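You operate a simulated robot arm through the tools that you are given. There is no shell and no other tool. Be economical: measure what you need, move in short steps, check, and stop when the job is done.

You run a simulated two-armed robot. Do the job below in one go: nothing can be reset, and whatever is moved stays where it is left.

TASK
Tighten the white trap's nut, box it and strap the carton with the yellow strap.
Fine: one hand holds the trap still while the other turns the nut to TIGHT; trap standing in the carton, both flaps shut, yellow strap over them, gauge in the green, no dent. Set down upright: white trap.

It is judged by the outcome, as a careful person would: the job done as asked, and still so three seconds after it is handed in. It fails if anything else is knocked over, pushed out of place, dropped, spilled or broken.

THE ROBOT
Two 7-joint arms with two-finger parallel grippers on one trunk, on a base that drives. Base frame: it is fixed to the floor where the robot stands at the start and does not move with it; the origin is under the middle of the robot, x ahead of it, y to its left, z up. Units: mm, degrees, N and s.
The left shoulder is at the start at [60, 144, 926], the right one opposite. With the tool pointing down near the work surface each hand reaches from about 300 to 720 mm from the robot's upright axis, wherever it stands, measured 20 degrees to its own side. Places, roughly: black lever on the yellow post [600, 400, 1100]; carton [700, 700, 900]; flap one [700, 1000, 1100]; flap two [700, 500, 1100]; gauge on the yellow post [600, 400, 900]; middle of the carton [700, 700, 1000]; nut of the white trap by the cartons [500, 0, 1000]. Payload 1.57 kg a hand.
The tool frame of a hand sits at the grasp point between the pads (the TCP): z along the fingers, y along the line on which they close. The tips reach 30 mm beyond it. Largest opening 110 mm; finger width 24, thickness 12; the body of the gripper, 48 by 112 mm, starts 78 mm behind the TCP.
Orientation is that of the tool frame in the base frame, as [roll, pitch, yaw] about the fixed x, y, z axes, in that order (R = Rz(yaw) Ry(pitch) Rx(roll)). With the fingers straight down and closing along the base's y, the tool's x points along the base's -x, its y along +y and its z along -z.

THE INTERFACE
- The arms move only by the tool play_rows. It takes "left_rows", "right_rows" or both (then of equal length, played together; a hand with none holds still); each is a list of rows, each an object (a shift or turn left out is 0, a gripper value left out holds the last) with "travel": the shift along the base's x, y, z in mm, a list of three; "rot": the turn, a rotation vector about the base's x, y, z in degrees, a list of three; "gripper": the closure, from 0 (fully open) to 1 (shut). In form: [{"travel": [tx, ty, tz], "rot": [wx, wy, wz], "gripper": gripper}, ...]. A call has 1 to 8 rows; each row is the pose to reach, as a shift and turn from the pose commanded when the call began. Rows are played at 5 a second. More than 50 mm and 8.6 degrees between two rows, or a gripper value outside its range, and nothing of the call is played. Where a pose cannot be reached the arm comes as near as it can. A force on the tool above 50 N (or 10 N above the force at the start of the call, whichever is more), or a blocked arm, ends the call early, and 0.2 s more pass. Each finger travels about 45 mm/s and halts on what it meets, pressing with about 22 N; the grip force reading is that of the motor and also rises with nothing between the fingers. The clock runs only during rows and for 0.2 s after the last one: add rows that repeat a pose to give the fingers time. The reply holds the time, the measured pose of the TCP, the force on the tool along the base axes, the opening and the grip force, in the units named above and with some noise, with the torque about the TCP (base axes, N m) and any sound that the robot's microphone picked up, and new pictures: "show" is both (left out), scene, wrist or none (wrist: the cameras of the hands that moved).
- Cameras (640 x 400 px; columns grow to the right, rows downward): "scene" is now at [45.9, 30.2, 1539.3]; the picture's right is [0.36, -0.93, 0.00], its down [-0.67, -0.26, -0.70] and it looks along [0.65, 0.25, -0.71] (base axes); focal length 253 px, centre (320, 200). "left" rides on the left gripper at [70, -16, -141] in its tool frame; the picture's right is [0.23, 0.97, 0.00], its down [-0.86, 0.20, -0.48] and it looks along [-0.47, 0.11, 0.88] (tool axes); focal length 222 px, centre (320, 200). "right" rides on the right gripper at [70, 16, -141] in its tool frame; the picture's right is [-0.23, 0.97, 0.00], its down [-0.85, -0.20, -0.48] and it looks along [-0.47, -0.11, 0.88] (tool axes); focal length 222 px, centre (320, 200). There is no depth. A picture from a camera that has moved, and an enlarged one, comes with that camera's place and axes in the base frame and with its lens.
- slide_trunk(by): slides the trunk up (or, below 0, down) by that many mm; the arms and the scene camera ride with it, the base frame stays. It gives what a move gives, with no picture.
- roll_base(legs): drives the robot by 1 to 6 legs, each [ahead, left, turn to the left] in mm, mm and degrees, along the robot's own axes; the way and the turn of a leg run together, so that a leg with both is an arc; at most 1500 mm and 180 degrees a leg. The arms and the cameras ride along, it lands a little off, and it stops where it bumps. It gives what a move gives, and a new picture of the scene camera.
- head_to(pan, tilt): turns the head with the scene camera to pan (to the left, within 86 degrees either way) and tilt (down, from -29 to 69), counted from straight ahead of the robot. It gives what a move gives, and a new picture of the scene camera.
- zoom(camera, box): a new picture of the part [left, top, right, bottom] of that camera's present view, enlarged. The clock stands still meanwhile.
- finish_job(): hands the job in; it is judged then, once.

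Work in short steps. Places have to be worked out from the pictures, the camera data and where the tool is seen: move nearer, look again, correct. Check each grasp and each placing, and mend what went wrong. You have 120 turns and 260 pictures in all, those below and enlarged ones among them. Open the grippers and draw the arms clear of the work before you hand the job in, unless the task says otherwise; then end with one line.

The tools are called after ">>>" as a command line: name --argument value ..., lists and objects as JSON in quotes. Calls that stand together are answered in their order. play_rows: Moves the arms, as the interface text tells. Its arguments: {"type":"object","properties":{"left_rows":{"type":"array","items":{"type":"object","properties":{"travel":{"type":"array","items":{"type":"number"}},"rot":{"type":"array","items":{"type":"number"}},"gripper":{"type":"number"}}}},"right_rows":{"type":"array","items":{"type":"object","properties":{"travel":{"type":"array","items":{"type":"number"}},"rot":{"type":"array","items":{"type":"number"}},"gripper":{"type":"number"}}}},"show":{"type":"string","enum":["both","scene","wrist","none"]}},"required":[]} The other tools are called the same way: slide_trunk (by) slides the trunk up or down; roll_base (legs) drives the base; head_to (pan, tilt) turns the head that bears the scene camera; zoom (camera, box) takes an enlarged picture of a part of a camera's view; finish_job () hands the job in.

At the start:

```text
time_s: 0.0
left_eef_pos: [313.6, 337.6, 999.8]
left_orientation: [180.0, 0.0, 180.0]
left_contact_force: [-0.4, 0.0, 0.1]
left_ft_torque: [-0.01, 0.01, 0.0]
left_gripper_width: 109.9
left_grasp_force: 0.0
right_eef_pos: [460.4, 11.2, 1000.7]
right_orientation: [179.9, 0.1, -180.0]
right_contact_force: [-0.1, 0.2, 0.4]
right_ft_torque: [-0.02, 0.0, 0.01]
right_gripper_width: 110.3
right_grasp_force: 0.0
trunk travel left (down, up): [-525.0, 65.0]
robot x, y, heading: [0.4, 3.0, 0.0]
head pan, tilt: [21.1, 45.6]
```

scene: 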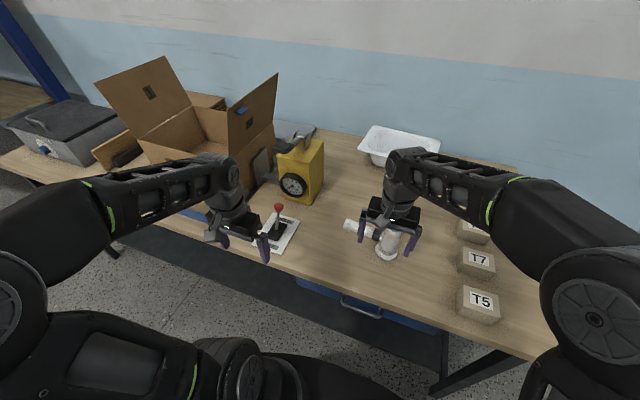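
right: 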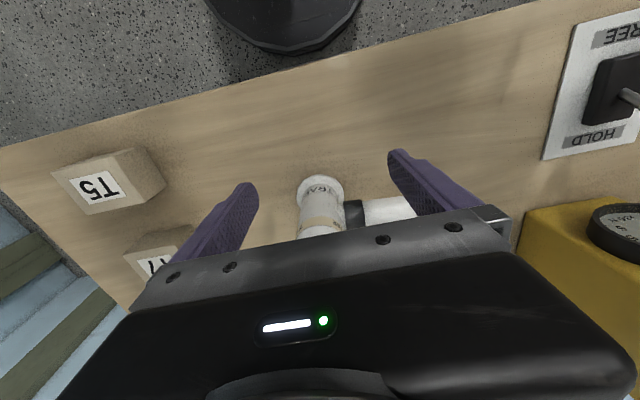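
left: 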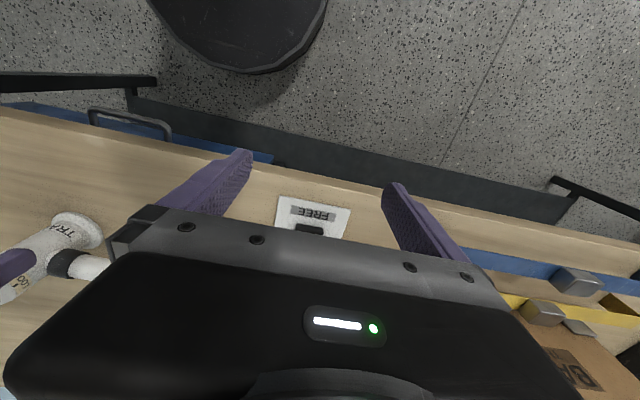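

The scene shows the trap near the right hand, a lever plate FREE/HOLD, a yellow post with a gauge and the carton. I zoom in to learn details.

>>> zoom --camera "scene" --box '[240, 110, 440, 270]'

>>> zoom --camera "scene" --box '[80, 50, 340, 210]'

>>> zoom --camera "right" --box '[220, 150, 460, 250]'

```text
2.50 times, centred on (340, 190) of scene
camera zoom: at [45.9, 30.2, 1539.3], right [0.36, -0.93, 0.0], down [-0.67, -0.26, -0.7], along [0.65, 0.25, -0.71], focal length 633 px, centre (270, 225)
```

zoom: 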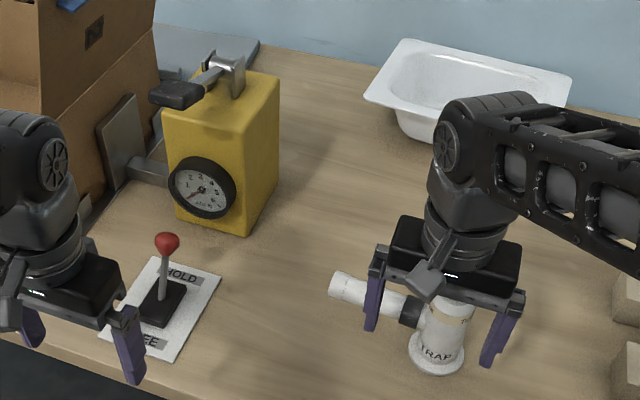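

```text
2.46 times, centred on (210, 130) of scene
camera zoom: at [45.9, 30.2, 1539.3], right [0.36, -0.93, 0.0], down [-0.67, -0.26, -0.7], along [0.65, 0.25, -0.71], focal length 624 px, centre (591, 372)
```

zoom: 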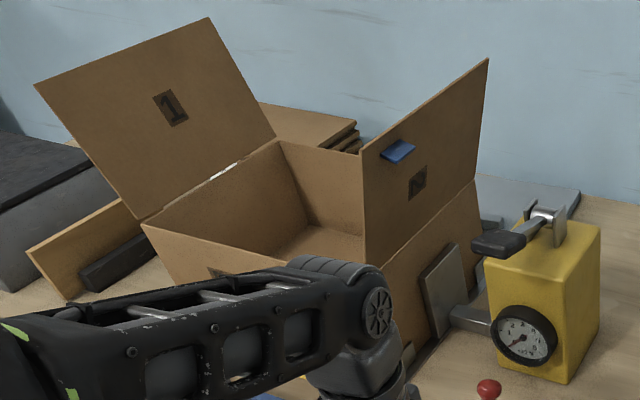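

```text
2.67 times, centred on (340, 200) of right
camera zoom: at [391.3, 26.9, 1140.9], right [0.23, 0.97, 0.0], down [0.86, -0.2, 0.48], along [0.47, -0.11, -0.88], focal length 592 px, centre (267, 200)
```

zoom: 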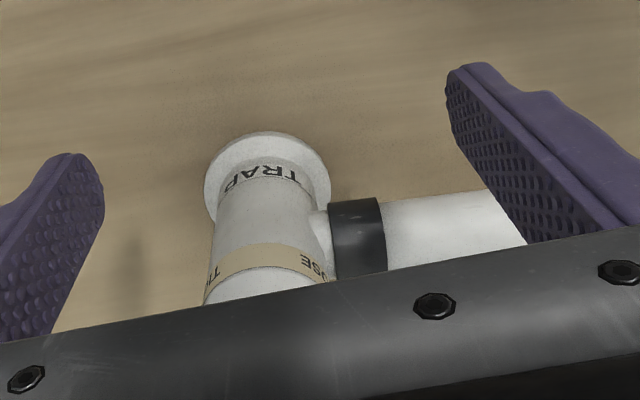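

Hands hide the work; I raise the right hand and move it aside, and raise the left hand, then look again.

>>> play_rows --right_rows '[{"travel": [0, 0, 40]}, {"travel": [0, 0, 80]}, {"travel": [0, 0, 120]}, {"travel": [0, -40, 140]}, {"travel": [-20, -85, 140]}, {"travel": [-30, -130, 140]}, {"travel": [-40, -175, 140]}, {"travel": [-40, -220, 140]}]' --left_rows '[{"travel": [0, 0, 40]}, {"travel": [0, 0, 80]}, {"travel": [0, 0, 120]}, {"travel": [0, 0, 160]}, {"travel": [0, 0, 160]}, {"travel": [0, 0, 160]}, {"travel": [0, 0, 160]}, {"travel": [0, 0, 160]}]'

>>> zoom --camera "scene" --box '[320, 180, 480, 280]'

>>> zoom --camera "left" --box '[0, 100, 640, 400]'

```text
time_s: 1.8
left_eef_pos: [325.1, 335.9, 1119.9]
left_orientation: [180.0, -0.2, -179.9]
left_contact_force: [0.1, 0.2, -0.2]
left_ft_torque: [0.03, 0.06, -0.02]
left_gripper_width: 109.8
left_grasp_force: 0.0
left hand out of reach, approached as far as the arm can: row 3, 4, 5, 6, 7, 8
right_eef_pos: [462.7, -196.3, 1100.7]
right_orientation: [179.1, 0.3, 179.8]
right_contact_force: [0.3, -0.6, 0.4]
right_ft_torque: [0.07, 0.06, 0.03]
right_gripper_width: 109.8
right_grasp_force: 0.0
right hand out of reach, approached as far as the arm can: row 3, 4, 5, 6, 7, 8
trunk travel left (down, up): [-525.0, 65.0]
robot x, y, heading: [1.7, 2.5, 0.0]
head pan, tilt: [21.1, 45.6]
camera scene: at [50.8, 28.7, 1539.0], right [0.36, -0.93, 0.0], down [-0.67, -0.26, -0.7], along [0.65, 0.25, -0.72], focal length 253 px, centre (320, 200)
camera right: at [392.3, -182.3, 1241.4], right [0.23, 0.97, 0.02], down [0.85, -0.21, 0.48], along [0.47, -0.1, -0.88], focal length 222 px, centre (320, 200)
camera left: at [255.8, 318.8, 1262.4], right [-0.23, 0.97, 0.0], down [0.86, 0.2, 0.48], along [0.46, 0.11, -0.88], focal length 222 px, centre (320, 200)
```

scene: 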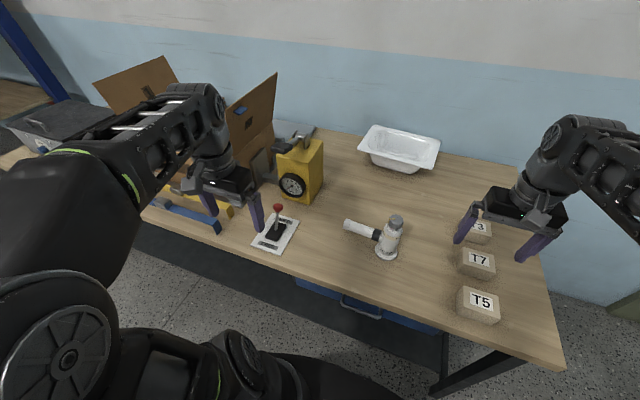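
right: 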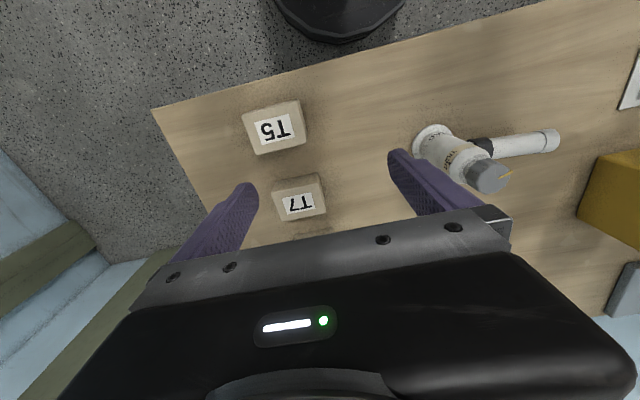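
left: 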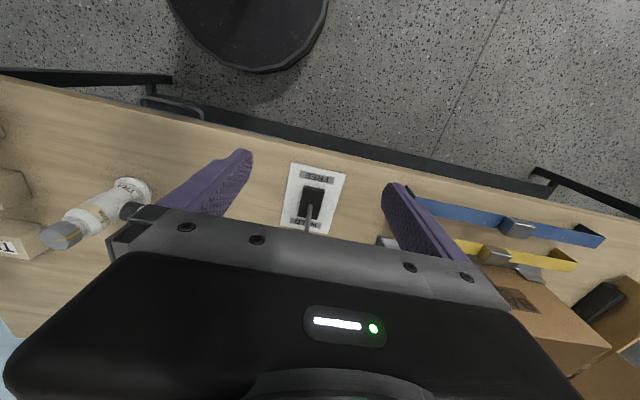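

```text
4.00 times, centred on (400, 230) of scene
camera zoom: at [50.8, 28.7, 1539.0], right [0.36, -0.93, 0.0], down [-0.67, -0.26, -0.7], along [0.65, 0.25, -0.72], focal length 1013 px, centre (0, 80)
```

zoom: 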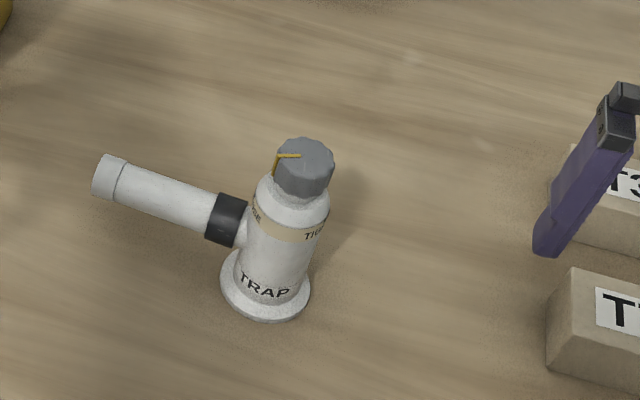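

```text
1.00 times, centred on (320, 250) of left
camera zoom: at [255.8, 318.8, 1262.4], right [-0.23, 0.97, 0.0], down [0.86, 0.2, 0.48], along [0.46, 0.11, -0.88], focal length 222 px, centre (320, 150)
```

zoom: 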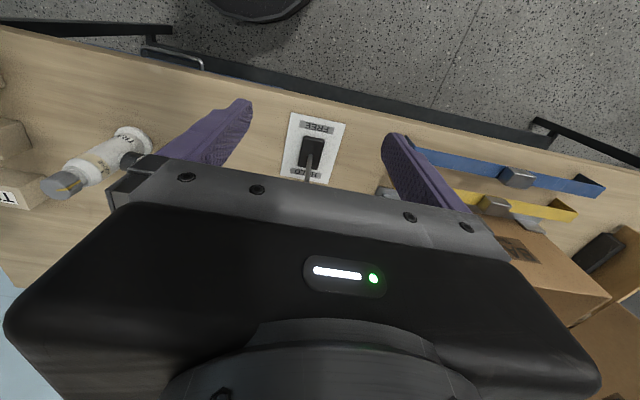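

The nut is the grey cap with a yellow pointer, and the trap stands at about (537,-8), top z≈1015. I zoom in to read the LOOSE/TIGHT marks.

>>> zoom --camera "scene" --box '[372, 208, 412, 233]'

>>> zoom --camera "right" --box '[400, 110, 560, 210]'

>>> zoom --camera "left" --box '[30, 160, 190, 260]'

>>> zoom --camera "left" --box '[270, 150, 370, 240]'

>>> zoom --camera "left" --box '[400, 180, 640, 330]'

```text
16.00 times, centred on (392, 220) of scene
camera zoom: at [50.8, 28.7, 1539.0], right [0.36, -0.93, 0.0], down [-0.67, -0.26, -0.7], along [0.65, 0.25, -0.72], focal length 4053 px, centre (-832, -128)
```

zoom: 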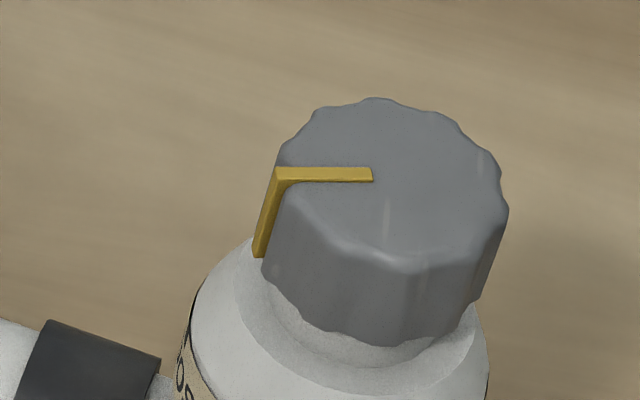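

```text
4.00 times, centred on (480, 160) of right
camera zoom: at [392.3, -182.3, 1241.4], right [0.23, 0.97, 0.02], down [0.85, -0.21, 0.48], along [0.47, -0.1, -0.88], focal length 888 px, centre (-320, 360)
```

zoom: 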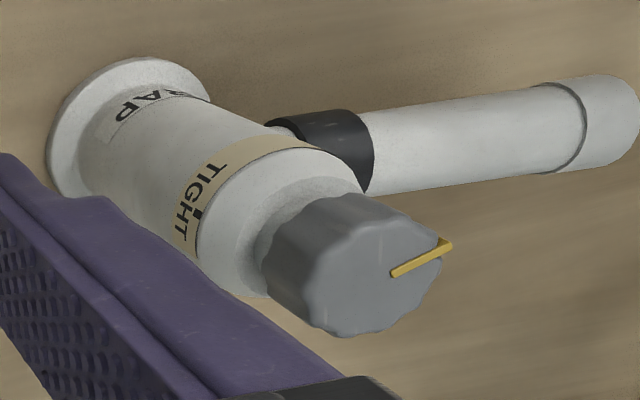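

```text
4.00 times, centred on (110, 210) of left
camera zoom: at [255.8, 318.8, 1262.4], right [-0.23, 0.97, 0.0], down [0.86, 0.2, 0.48], along [0.46, 0.11, -0.88], focal length 888 px, centre (1160, 160)
```

zoom: 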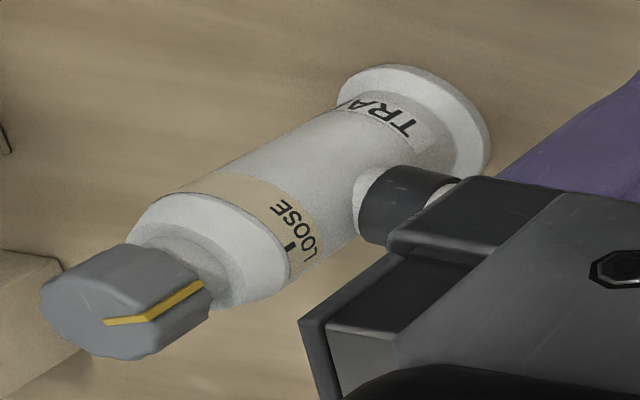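

```text
4.44 times, centred on (320, 195) of left
camera zoom: at [255.8, 318.8, 1262.4], right [-0.23, 0.97, 0.0], down [0.86, 0.2, 0.48], along [0.46, 0.11, -0.88], focal length 987 px, centre (320, 222)
```

zoom: 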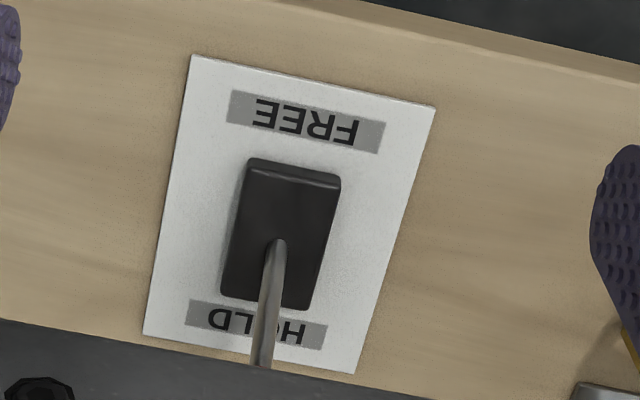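

```text
2.67 times, centred on (520, 255) of left
camera zoom: at [255.8, 318.8, 1262.4], right [-0.23, 0.97, 0.0], down [0.86, 0.2, 0.48], along [0.46, 0.11, -0.88], focal length 592 px, centre (-213, 53)
```

zoom: 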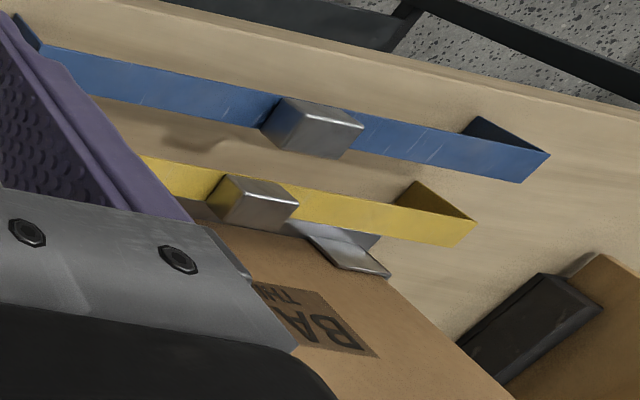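

Pointer is at LOOSE; TIGHT mark lies on the robot-right side. The side branch runs along +y at z≈905, x≈550. I'll bring the left hand over the branch, turned -90° so its fingers close along x.

>>> play_rows --left_rows '[{"travel": [15, -15, -12], "rot": [0, 0, -8.5]}, {"travel": [30, -30, -25], "rot": [0, 0, -17]}, {"travel": [45, -45, -37], "rot": [0, 0, -25.5]}, {"travel": [60, -60, -50], "rot": [0, 0, -34]}, {"travel": [75, -75, -62], "rot": [0, 0, -42.5]}, {"travel": [90, -90, -75], "rot": [0, 0, -51]}, {"travel": [105, -105, -87], "rot": [0, 0, -59.5]}, {"travel": [120, -120, -100], "rot": [0, 0, -68]}]' --show "scene"

>>> zoom --camera "scene" --box '[372, 220, 412, 245]'

```text
time_s: 3.6
left_eef_pos: [442.1, 217.3, 1023.9]
left_orientation: [-179.9, 0.0, 111.9]
left_contact_force: [0.3, 0.2, -0.4]
left_ft_torque: [0.01, 0.02, 0.01]
left_gripper_width: 110.0
left_grasp_force: 0.1
right_eef_pos: [460.4, -193.6, 1101.9]
right_orientation: [179.2, 0.5, 179.8]
right_contact_force: [-1.1, 0.9, 0.2]
right_ft_torque: [0.03, 0.02, -0.02]
right_gripper_width: 110.1
right_grasp_force: 0.1
trunk travel left (down, up): [-525.0, 65.0]
robot x, y, heading: [3.9, -1.6, 0.2]
head pan, tilt: [21.1, 45.6]
camera scene: at [46.6, 30.0, 1539.3], right [0.36, -0.93, 0.0], down [-0.67, -0.26, -0.7], along [0.65, 0.25, -0.71], focal length 253 px, centre (320, 200)
```

scene: 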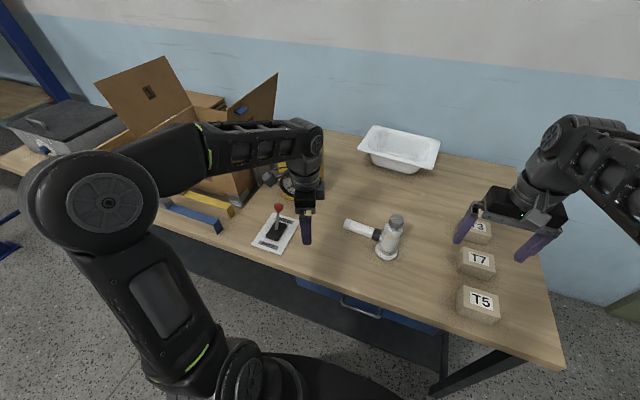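

```text
16.00 times, centred on (392, 232) of scene
camera zoom: at [46.6, 30.0, 1539.3], right [0.36, -0.93, 0.0], down [-0.67, -0.26, -0.7], along [0.65, 0.25, -0.71], focal length 4053 px, centre (-832, -320)
```

zoom: 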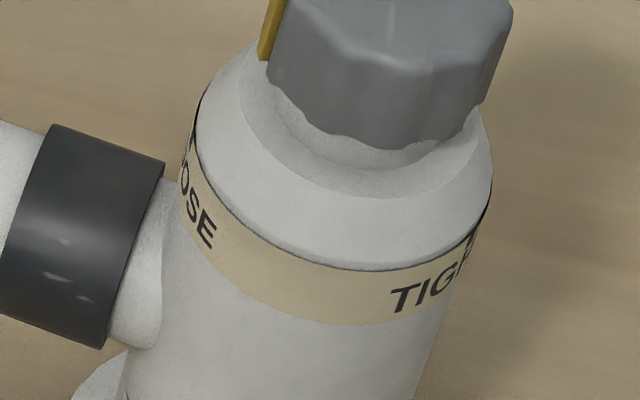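

No obstacle near the left hand. I finish its turn with a 20° lean away from the nut and stop about 90 mm above the branch.

>>> play_rows --left_rows '[{"travel": [17, -13, -5], "rot": [-3.3, -0.6, -3.6]}, {"travel": [35, -26, -10], "rot": [-6.6, -1.2, -7.3]}, {"travel": [52, -39, -15], "rot": [-10, -1.9, -11]}, {"travel": [70, -52, -20], "rot": [-13.3, -2.5, -14.6]}, {"travel": [87, -65, -26], "rot": [-16.6, -3.1, -18.3]}, {"travel": [105, -78, -33], "rot": [-20, -3.8, -22]}]' --show "both"

```text
time_s: 5.0
left_eef_pos: [548.5, 141.0, 988.8]
left_orientation: [-180.0, 20.3, 89.7]
left_contact_force: [0.2, -0.3, 0.5]
left_ft_torque: [-0.01, 0.01, 0.0]
left_gripper_width: 110.1
left_grasp_force: 0.0
right_eef_pos: [459.7, -194.3, 1101.2]
right_orientation: [179.2, 0.4, 179.8]
right_contact_force: [-0.6, -0.4, -0.5]
right_ft_torque: [0.0, 0.03, 0.0]
right_gripper_width: 110.1
right_grasp_force: 0.0
trunk travel left (down, up): [-525.0, 65.0]
robot x, y, heading: [0.2, 2.7, -0.1]
head pan, tilt: [21.1, 45.6]
camera scene: at [46.7, 30.2, 1539.2], right [0.36, -0.93, 0.0], down [-0.67, -0.26, -0.7], along [0.65, 0.25, -0.72], focal length 253 px, centre (320, 200)
camera left: at [533.8, 255.9, 1098.1], right [0.97, 0.21, -0.08], down [0.2, -0.64, 0.75], along [0.1, -0.74, -0.66], focal length 222 px, centre (320, 200)
```

scene: 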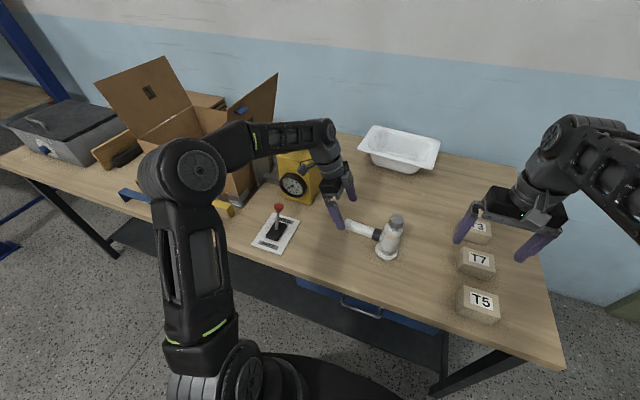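
left: 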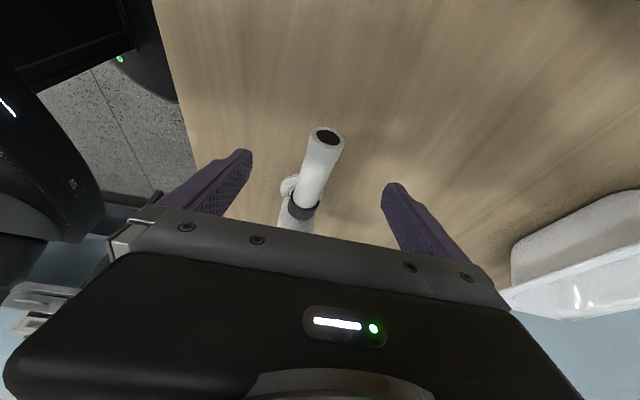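

Branch end seen at about (549,131,905), hand centred over it. I go down along the fingers and close.

>>> play_rows --left_rows '[{"travel": [0, -8, -21]}, {"travel": [0, -16, -42]}, {"travel": [-1, -24, -63]}, {"travel": [-1, -31, -83]}]' --show "wrist"

>>> play_rows --left_rows '[{"gripper": 1}, {"gripper": 1}, {"gripper": 1}, {"gripper": 1}, {"gripper": 1}, {"gripper": 1}]' --show "wrist"

```text
time_s: 6.0
left_eef_pos: [548.1, 110.7, 907.4]
left_orientation: [180.0, 20.2, 89.7]
left_contact_force: [-0.3, 0.0, 0.3]
left_ft_torque: [0.0, 0.0, -0.01]
left_gripper_width: 110.1
left_grasp_force: 0.0
right_eef_pos: [459.6, -194.9, 1102.9]
right_orientation: [179.2, 0.5, 179.9]
right_contact_force: [0.5, -0.6, 0.1]
right_ft_torque: [-0.01, -0.03, 0.01]
right_gripper_width: 109.9
right_grasp_force: 0.0
trunk travel left (down, up): [-525.0, 65.0]
robot x, y, heading: [-0.3, -2.6, -0.4]
head pan, tilt: [21.1, 45.6]
camera left: at [533.1, 225.0, 1015.6], right [0.97, 0.21, -0.08], down [0.2, -0.64, 0.74], along [0.11, -0.74, -0.66], focal length 222 px, centre (320, 200)
```

left: 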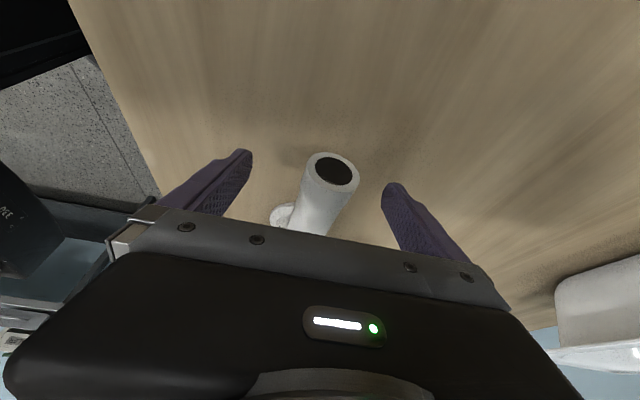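

```text
time_s: 7.4
left_eef_pos: [548.7, 111.4, 907.8]
left_orientation: [-180.0, 20.2, 89.8]
left_contact_force: [0.2, 0.0, 0.2]
left_ft_torque: [0.0, 0.05, 0.03]
left_gripper_width: 31.5
left_grasp_force: 22.0
right_eef_pos: [459.3, -194.2, 1101.4]
right_orientation: [179.2, 0.4, 179.9]
right_contact_force: [0.4, -0.8, -0.2]
right_ft_torque: [-0.02, 0.01, -0.02]
right_gripper_width: 110.0
right_grasp_force: 0.0
trunk travel left (down, up): [-525.0, 65.0]
robot x, y, heading: [3.0, 2.8, -0.0]
head pan, tilt: [21.1, 45.6]
camera left: at [532.9, 225.1, 1015.8], right [0.97, 0.21, -0.08], down [0.2, -0.64, 0.74], along [0.11, -0.74, -0.66], focal length 222 px, centre (320, 200)
```

left: 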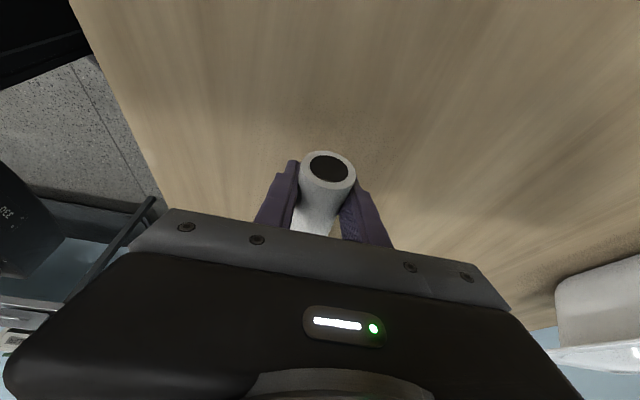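

Branch is held (31.5 mm). I now locate the nut precisely from the scene view.

>>> zoom --camera "scene" --box '[360, 205, 424, 245]'

```text
10.00 times, centred on (392, 225) of scene
camera zoom: at [46.0, 30.1, 1539.3], right [0.36, -0.93, 0.0], down [-0.67, -0.26, -0.7], along [0.65, 0.25, -0.71], focal length 2533 px, centre (-400, -50)
```

zoom: 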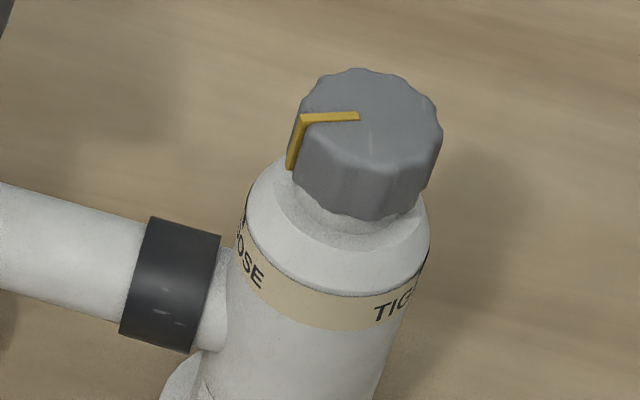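

Nut is at about (540,-5), top z≈1012, diameter ≈38. I bring the right hand above it, pre-turned counterclockwise 64° to leave room for clockwise turning.

>>> play_rows --right_rows '[{"travel": [10, 24, 0], "rot": [0, 0, 8]}, {"travel": [20, 48, 0], "rot": [0, 0, 16]}, {"travel": [30, 72, 0], "rot": [0, 0, 24]}, {"travel": [40, 96, 0], "rot": [0, 0, 32]}, {"travel": [50, 120, 0], "rot": [0, 0, 40]}, {"travel": [60, 144, 0], "rot": [0, 0, 48]}, {"travel": [70, 168, 0], "rot": [0, 0, 56]}, {"travel": [79, 190, -6], "rot": [0, 0, 64]}]'

```text
time_s: 9.2
left_eef_pos: [549.3, 108.7, 909.0]
left_orientation: [179.9, 20.2, 89.8]
left_contact_force: [0.0, -1.0, -0.3]
left_ft_torque: [0.09, 0.01, 0.05]
left_gripper_width: 31.4
left_grasp_force: 22.1
right_eef_pos: [507.4, -59.3, 1091.0]
right_orientation: [176.5, 1.4, -131.7]
right_contact_force: [0.4, -0.6, -0.5]
right_ft_torque: [0.03, 0.02, 0.07]
right_gripper_width: 110.0
right_grasp_force: 0.1
right hand out of reach, approached as far as the arm can: row 6, 7, 8
trunk travel left (down, up): [-525.0, 65.0]
robot x, y, heading: [1.0, 1.7, -0.1]
head pan, tilt: [21.1, 45.6]
camera scene: at [47.5, 27.1, 1539.3], right [0.36, -0.93, 0.0], down [-0.67, -0.26, -0.7], along [0.65, 0.25, -0.71], focal length 253 px, centre (320, 200)
camera right: at [452.3, -109.4, 1231.0], right [-0.58, 0.82, 0.06], down [0.73, 0.48, 0.48], along [0.36, 0.33, -0.87], focal length 222 px, centre (320, 200)
```

scene: 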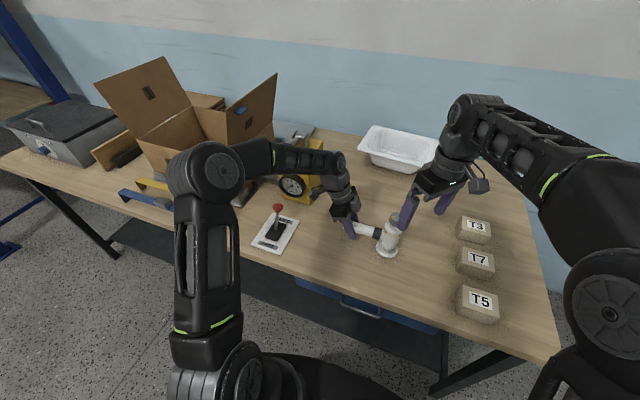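
right: 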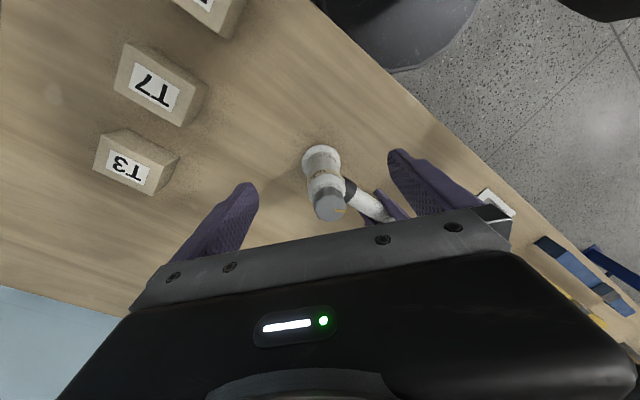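

Out of reach at that height; I try lower, toward (540,-5,1048).

>>> play_rows --right_rows '[{"travel": [8, 14, -15]}, {"travel": [16, 27, -30]}, {"travel": [25, 40, -42]}, {"travel": [33, 54, -42]}]'

```text
time_s: 10.2
left_eef_pos: [548.3, 111.2, 906.1]
left_orientation: [-179.9, 20.2, 89.8]
left_contact_force: [-0.1, 0.3, 0.2]
left_ft_torque: [0.08, 0.0, 0.01]
left_gripper_width: 31.4
left_grasp_force: 22.0
right_eef_pos: [538.3, -2.5, 1050.4]
right_orientation: [176.6, 1.3, -131.7]
right_contact_force: [-0.1, 0.0, -0.3]
right_ft_torque: [-0.06, 0.01, -0.02]
right_gripper_width: 110.0
right_grasp_force: 0.1
trunk travel left (down, up): [-525.0, 65.0]
robot x, y, heading: [-3.9, 0.7, 0.1]
head pan, tilt: [21.1, 45.6]
camera scene: at [46.2, 30.4, 1539.3], right [0.36, -0.93, 0.0], down [-0.67, -0.26, -0.7], along [0.65, 0.25, -0.71], focal length 253 px, centre (320, 200)
camera right: at [482.4, -52.1, 1190.4], right [-0.57, 0.82, 0.06], down [0.73, 0.48, 0.48], along [0.36, 0.32, -0.87], focal length 222 px, centre (320, 200)
```

scene: 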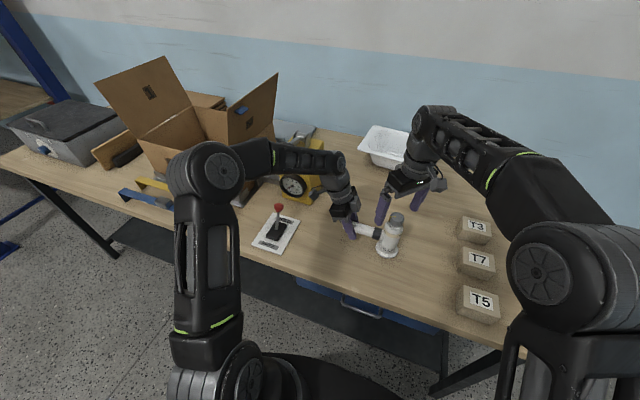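
right: 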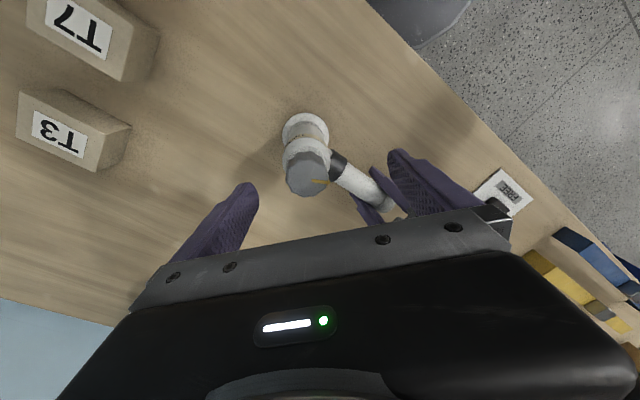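

Reachable. I zoom the wrist view to refine the nut centre.

>>> zoom --camera "right" --box '[260, 140, 356, 200]'

```text
6.67 times, centred on (308, 170) of right
camera zoom: at [482.4, -52.1, 1190.4], right [-0.57, 0.82, 0.06], down [0.73, 0.48, 0.48], along [0.36, 0.32, -0.87], focal length 1481 px, centre (400, 400)
```

zoom: 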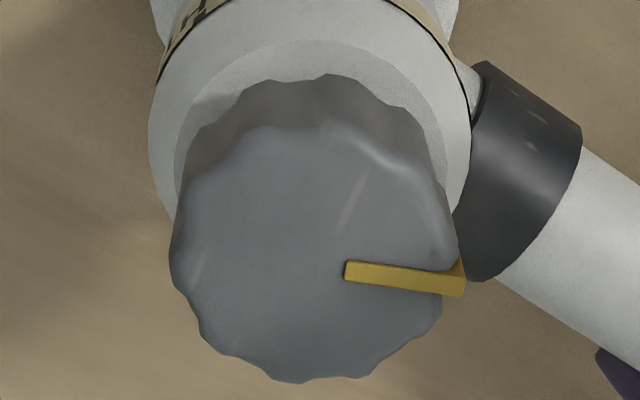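

Nut centre about (543,-7). I correct the small tilt, go down to z≈1018, then close on the nut.

>>> play_rows --right_rows '[{"travel": [4, -4, 0], "rot": [-3.4, -1.7, 0]}, {"travel": [5, -5, -16], "rot": [-3.4, -1.7, 0]}, {"travel": [5, -5, -32], "rot": [-3.4, -1.7, 0]}, {"travel": [5, -5, -32], "rot": [-3.4, -1.7, 0]}]' --show "wrist"

>>> zoom --camera "scene" --box '[340, 170, 452, 240]'

```text
time_s: 11.2
left_eef_pos: [548.3, 111.5, 906.9]
left_orientation: [-179.8, 20.2, 89.8]
left_contact_force: [0.2, 0.5, -0.3]
left_ft_torque: [0.09, -0.01, -0.01]
left_gripper_width: 31.7
left_grasp_force: 22.0
right_eef_pos: [539.6, -5.7, 1016.9]
right_orientation: [-179.9, -0.2, -131.7]
right_contact_force: [0.7, -0.6, -0.4]
right_ft_torque: [0.01, -0.01, -0.02]
right_gripper_width: 109.9
right_grasp_force: 0.0
trunk travel left (down, up): [-525.0, 65.0]
robot x, y, heading: [3.0, -2.0, -0.0]
head pan, tilt: [21.1, 45.6]
camera right: at [482.4, -47.4, 1158.0], right [-0.58, 0.82, 0.0], down [0.72, 0.51, 0.48], along [0.39, 0.27, -0.88], focal length 222 px, centre (320, 200)
```

right: 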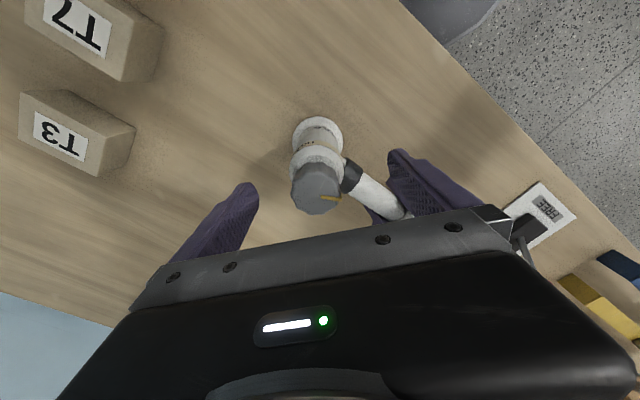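

```text
5.71 times, centred on (396, 205) of scene
camera zoom: at [46.1, 30.1, 1539.3], right [0.36, -0.93, 0.0], down [-0.67, -0.26, -0.7], along [0.65, 0.25, -0.71], focal length 1448 px, centre (-114, 171)
```

zoom: 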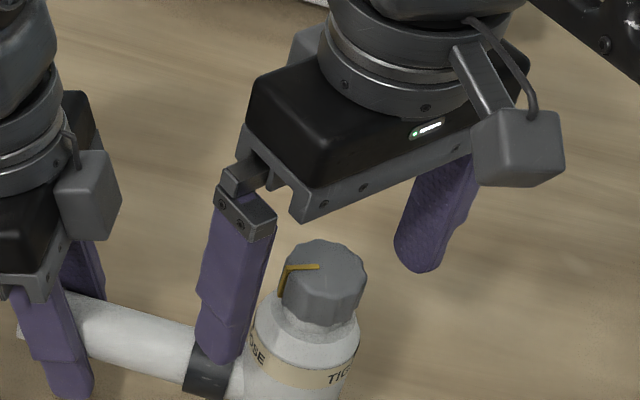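

Nut sits nearly midway between the fingers; small shift and close.

>>> play_rows --right_rows '[{"travel": [2, -4, 0]}, {"travel": [2, -4, 0], "gripper": 1}, {"travel": [2, -4, 0], "gripper": 1}, {"travel": [2, -4, 0], "gripper": 1}, {"travel": [2, -4, 0], "gripper": 1}, {"travel": [2, -4, 0], "gripper": 1}, {"travel": [2, -4, 0], "gripper": 1}]' --show "wrist"

```text
time_s: 12.8
left_eef_pos: [548.2, 111.9, 907.5]
left_orientation: [-179.9, 20.2, 89.9]
left_contact_force: [-0.7, 1.1, 0.3]
left_ft_torque: [-0.12, -0.07, -0.09]
left_gripper_width: 31.4
left_grasp_force: 21.9
right_eef_pos: [542.2, -10.9, 1017.2]
right_orientation: [-179.9, -0.1, -131.6]
right_contact_force: [0.3, -1.5, -0.4]
right_ft_torque: [0.01, -0.05, 0.02]
right_gripper_width: 36.4
right_grasp_force: 22.3
trunk travel left (down, up): [-525.0, 65.0]
robot x, y, heading: [1.5, -1.5, -0.1]
head pan, tilt: [21.1, 45.6]
camera right: at [484.0, -52.4, 1158.1], right [-0.58, 0.82, 0.0], down [0.72, 0.51, 0.48], along [0.39, 0.27, -0.88], focal length 222 px, centre (320, 200)
```

right: 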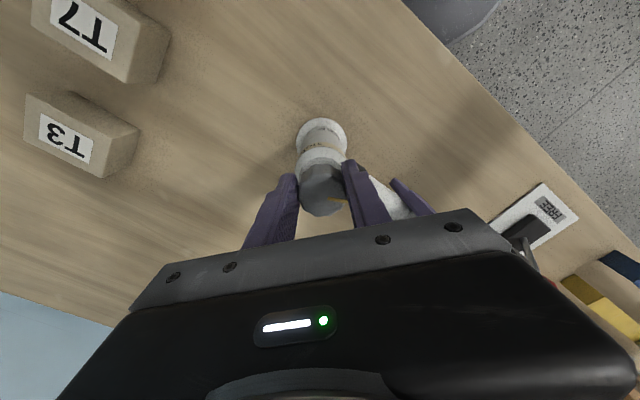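

Nut held at 36.4 mm, centred. I test a clockwise 16° turn and watch torque.

>>> play_rows --right_rows '[{"rot": [0, 0, -4]}, {"rot": [0, 0, -8]}, {"rot": [0, 0, -12]}, {"rot": [0, 0, -16]}]' --show "wrist"

>>> zoom --camera "right" --box '[240, 100, 400, 200]'

```text
time_s: 13.8
left_eef_pos: [548.2, 112.0, 905.7]
left_orientation: [-180.0, 20.4, 89.8]
left_contact_force: [4.9, -4.1, 0.9]
left_ft_torque: [0.5, 0.14, 0.21]
left_gripper_width: 31.6
left_grasp_force: 22.1
right_eef_pos: [541.4, -10.1, 1016.4]
right_orientation: [179.9, -0.1, -147.7]
right_contact_force: [-5.4, 3.9, -0.7]
right_ft_torque: [-0.02, 0.35, 0.4]
right_gripper_width: 36.6
right_grasp_force: 22.4
trunk travel left (down, up): [-525.0, 65.0]
robot x, y, heading: [-0.0, 3.1, 0.1]
head pan, tilt: [21.1, 45.6]
camera right: at [474.8, -33.9, 1158.6], right [-0.33, 0.94, 0.0], down [0.83, 0.29, 0.48], along [0.45, 0.16, -0.88], focal length 222 px, centre (320, 200)
```

right: 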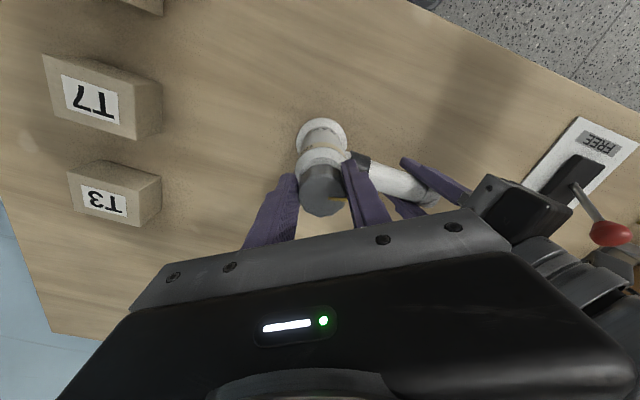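

```text
4.00 times, centred on (320, 150) of right
camera zoom: at [474.8, -33.9, 1158.6], right [-0.33, 0.94, 0.0], down [0.83, 0.29, 0.48], along [0.45, 0.16, -0.88], focal length 888 px, centre (320, 400)
```

zoom: 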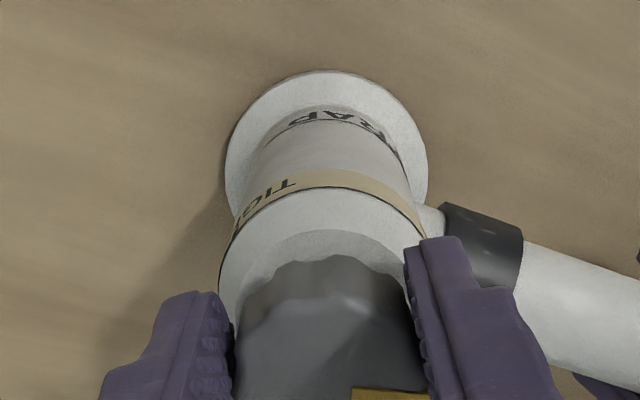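

The pointer stayed with the fingers, 0.4 N m friction: the nut turns. Continue clockwise.

>>> play_rows --right_rows '[{"rot": [0, 0, -8]}, {"rot": [0, 0, -16]}, {"rot": [0, 0, -24]}, {"rot": [0, 0, -32]}, {"rot": [0, 0, -40]}, {"rot": [0, 0, -48]}, {"rot": [0, 0, -56]}, {"rot": [0, 0, -64]}]' --show "both"

>>> zoom --camera "scene" --box '[340, 170, 452, 240]'

```text
time_s: 15.6
left_eef_pos: [546.9, 114.8, 905.3]
left_orientation: [-179.7, 19.9, 90.0]
left_contact_force: [2.2, 1.3, 6.4]
left_ft_torque: [-0.49, 0.01, 0.28]
left_gripper_width: 33.4
left_grasp_force: 21.8
right_eef_pos: [543.4, -14.8, 1017.3]
right_orientation: [-179.8, 0.1, 147.8]
right_contact_force: [-2.6, 2.1, 4.0]
right_ft_torque: [0.06, 0.05, 0.03]
right_gripper_width: 0.0
right_grasp_force: 21.6
trunk travel left (down, up): [-525.0, 65.0]
robot x, y, heading: [-1.9, 1.5, -0.1]
head pan, tilt: [21.1, 45.6]
camera scene: at [45.3, 29.9, 1539.2], right [0.36, -0.93, 0.0], down [-0.67, -0.26, -0.7], along [0.65, 0.25, -0.71], focal length 253 px, centre (320, 200)
camera right: at [493.3, 35.9, 1158.2], right [0.71, 0.7, 0.0], down [0.62, -0.62, 0.48], along [0.33, -0.34, -0.88], focal length 222 px, centre (320, 200)
```

scene: 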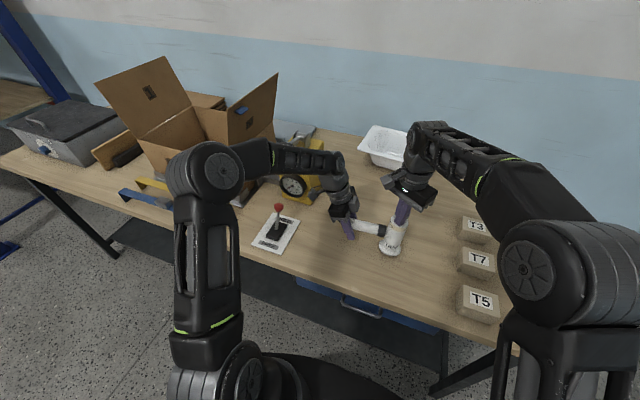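
right: 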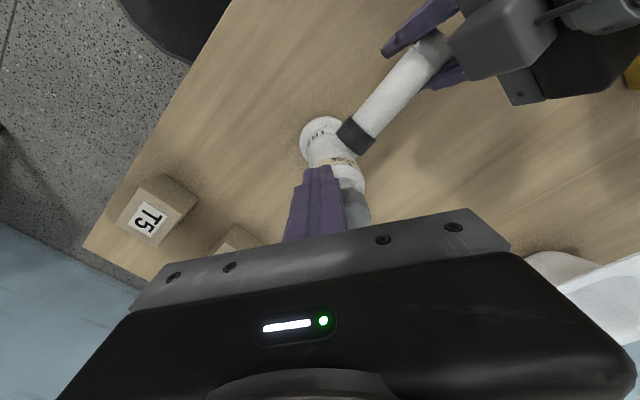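

```text
5.71 times, centred on (396, 205) of scene
camera zoom: at [45.3, 29.9, 1539.2], right [0.36, -0.93, 0.0], down [-0.67, -0.26, -0.7], along [0.65, 0.25, -0.71], focal length 1448 px, centre (-114, 171)
```

zoom: 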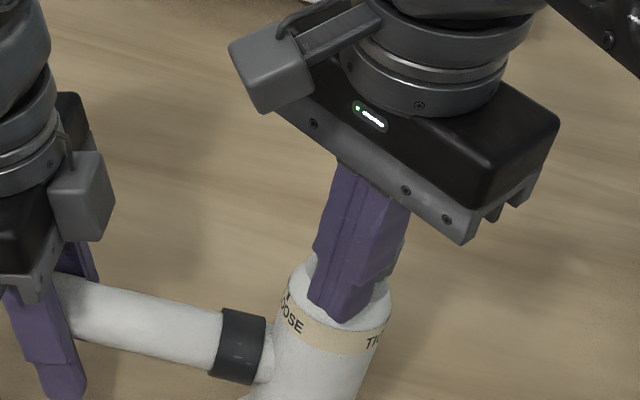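

The fingers slipped off the nut (closed to 0). I lift straight up, then open and look at the nut and trap.

>>> play_rows --right_rows '[{"travel": [0, 0, 12]}, {"travel": [0, 0, 24]}, {"travel": [0, 0, 34]}, {"travel": [0, 0, 34], "gripper": 0}, {"travel": [0, 0, 34], "gripper": 0}, {"travel": [0, 0, 34], "gripper": 0}, {"travel": [0, 0, 34], "gripper": 0}, {"travel": [0, 0, 34], "gripper": 0}]' --show "both"

>>> zoom --camera "scene" --box '[340, 190, 436, 260]'

>>> zoom --camera "right" --box '[260, 100, 420, 200]'

```text
time_s: 17.4
left_eef_pos: [548.0, 110.7, 907.0]
left_orientation: [-179.9, 20.2, 89.9]
left_contact_force: [-0.5, -0.3, -1.3]
left_ft_torque: [0.17, -0.01, 0.02]
left_gripper_width: 30.9
left_grasp_force: 22.3
right_eef_pos: [543.0, -9.3, 1050.0]
right_orientation: [-179.8, -0.2, 148.3]
right_contact_force: [-0.7, 0.2, -0.4]
right_ft_torque: [-0.01, 0.0, -0.01]
right_gripper_width: 103.9
right_grasp_force: 0.0
trunk travel left (down, up): [-525.0, 65.0]
robot x, y, heading: [-4.2, -3.1, -0.3]
head pan, tilt: [21.1, 45.6]
camera scene: at [46.1, 30.2, 1539.3], right [0.36, -0.93, 0.0], down [-0.67, -0.26, -0.7], along [0.65, 0.25, -0.71], focal length 253 px, centre (320, 200)
camera right: at [492.6, 40.2, 1191.7], right [0.7, 0.71, 0.0], down [0.62, -0.62, 0.48], along [0.34, -0.34, -0.88], focal length 222 px, centre (320, 200)
```

scene: 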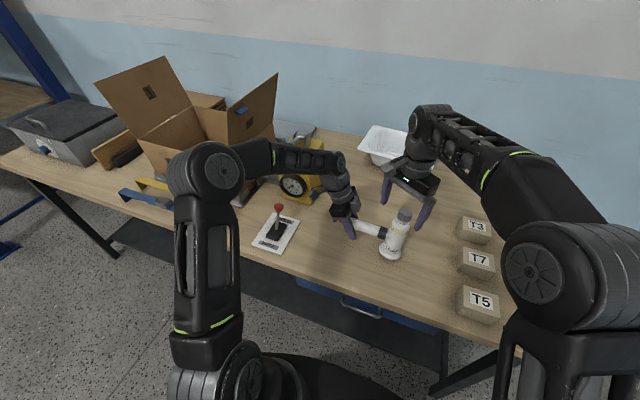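
right: 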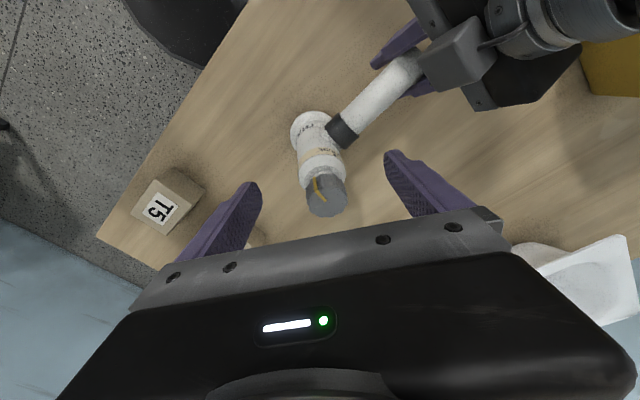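

```text
5.71 times, centred on (388, 225) of scene
camera zoom: at [46.1, 30.2, 1539.3], right [0.36, -0.93, 0.0], down [-0.67, -0.26, -0.7], along [0.65, 0.25, -0.71], focal length 1448 px, centre (-69, 57)
```

zoom: 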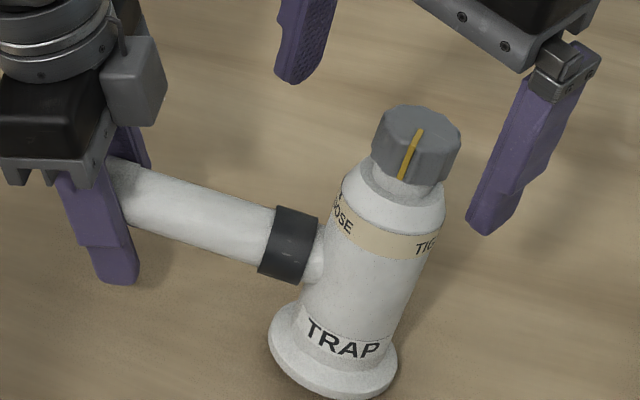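

```text
4.00 times, centred on (340, 150) of right
camera zoom: at [492.6, 40.2, 1191.7], right [0.7, 0.71, 0.0], down [0.62, -0.62, 0.48], along [0.34, -0.34, -0.88], focal length 888 px, centre (240, 400)
```

zoom: 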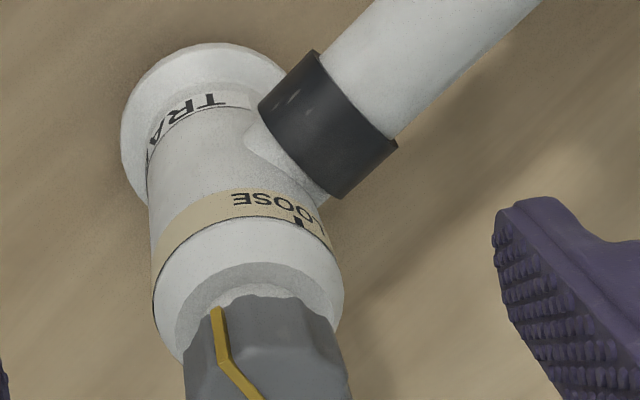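

The pointer now lies between LOOSE and TIGHT (turned counterclockwise seen from above) and the trap leans a few degrees in the left grip. I open the left hand a little so the trap settles upright.

>>> play_rows --left_rows '[{"gripper": 0.6}, {"gripper": 0.5}, {"gripper": 0.5}, {"gripper": 0.5}]' --show "both"

>>> zoom --camera "scene" --box '[340, 190, 436, 260]'

```text
time_s: 18.4
left_eef_pos: [547.6, 111.5, 906.9]
left_orientation: [-179.9, 20.1, 89.7]
left_contact_force: [0.0, 0.2, 0.0]
left_ft_torque: [0.01, 0.02, 0.02]
left_gripper_width: 55.1
left_grasp_force: 0.1
right_eef_pos: [541.6, -9.6, 1050.1]
right_orientation: [-179.9, -0.2, 148.3]
right_contact_force: [0.2, 0.0, -0.6]
right_ft_torque: [-0.03, 0.0, -0.03]
right_gripper_width: 110.2
right_grasp_force: 0.0
trunk travel left (down, up): [-525.0, 65.0]
robot x, y, heading: [-2.0, 2.7, -0.1]
head pan, tilt: [21.1, 45.6]
camera scene: at [46.0, 30.2, 1539.3], right [0.36, -0.93, 0.0], down [-0.67, -0.26, -0.7], along [0.65, 0.25, -0.71], focal length 253 px, centre (320, 200)
camera left: at [532.9, 225.1, 1015.7], right [0.97, 0.21, -0.08], down [0.2, -0.64, 0.74], along [0.1, -0.74, -0.66], focal length 222 px, centre (320, 200)
```

scene: 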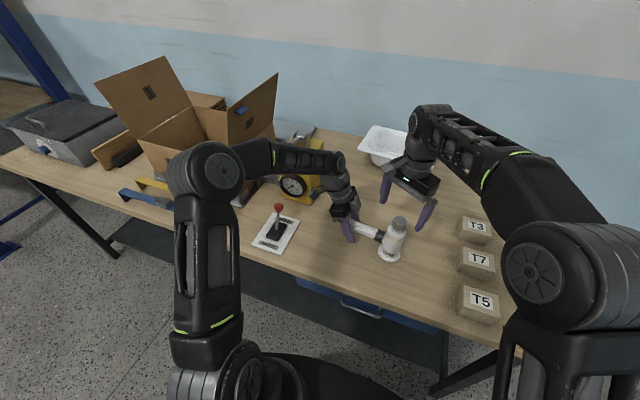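
left: 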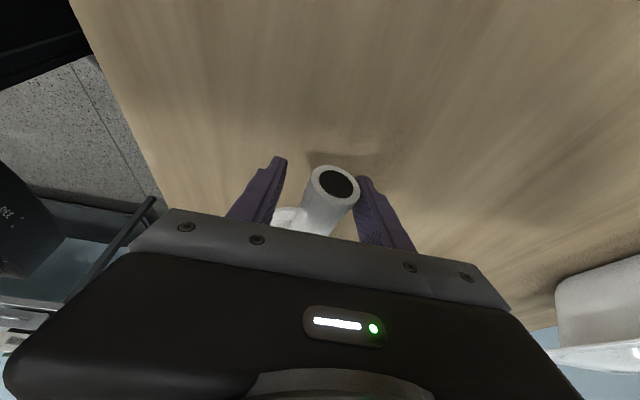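

```text
5.71 times, centred on (388, 225) of scene
camera zoom: at [46.0, 30.2, 1539.3], right [0.36, -0.93, 0.0], down [-0.67, -0.26, -0.7], along [0.65, 0.25, -0.71], focal length 1448 px, centre (-69, 57)
```

zoom: 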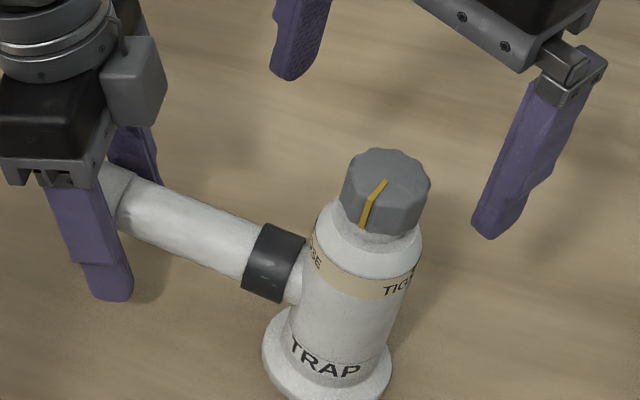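

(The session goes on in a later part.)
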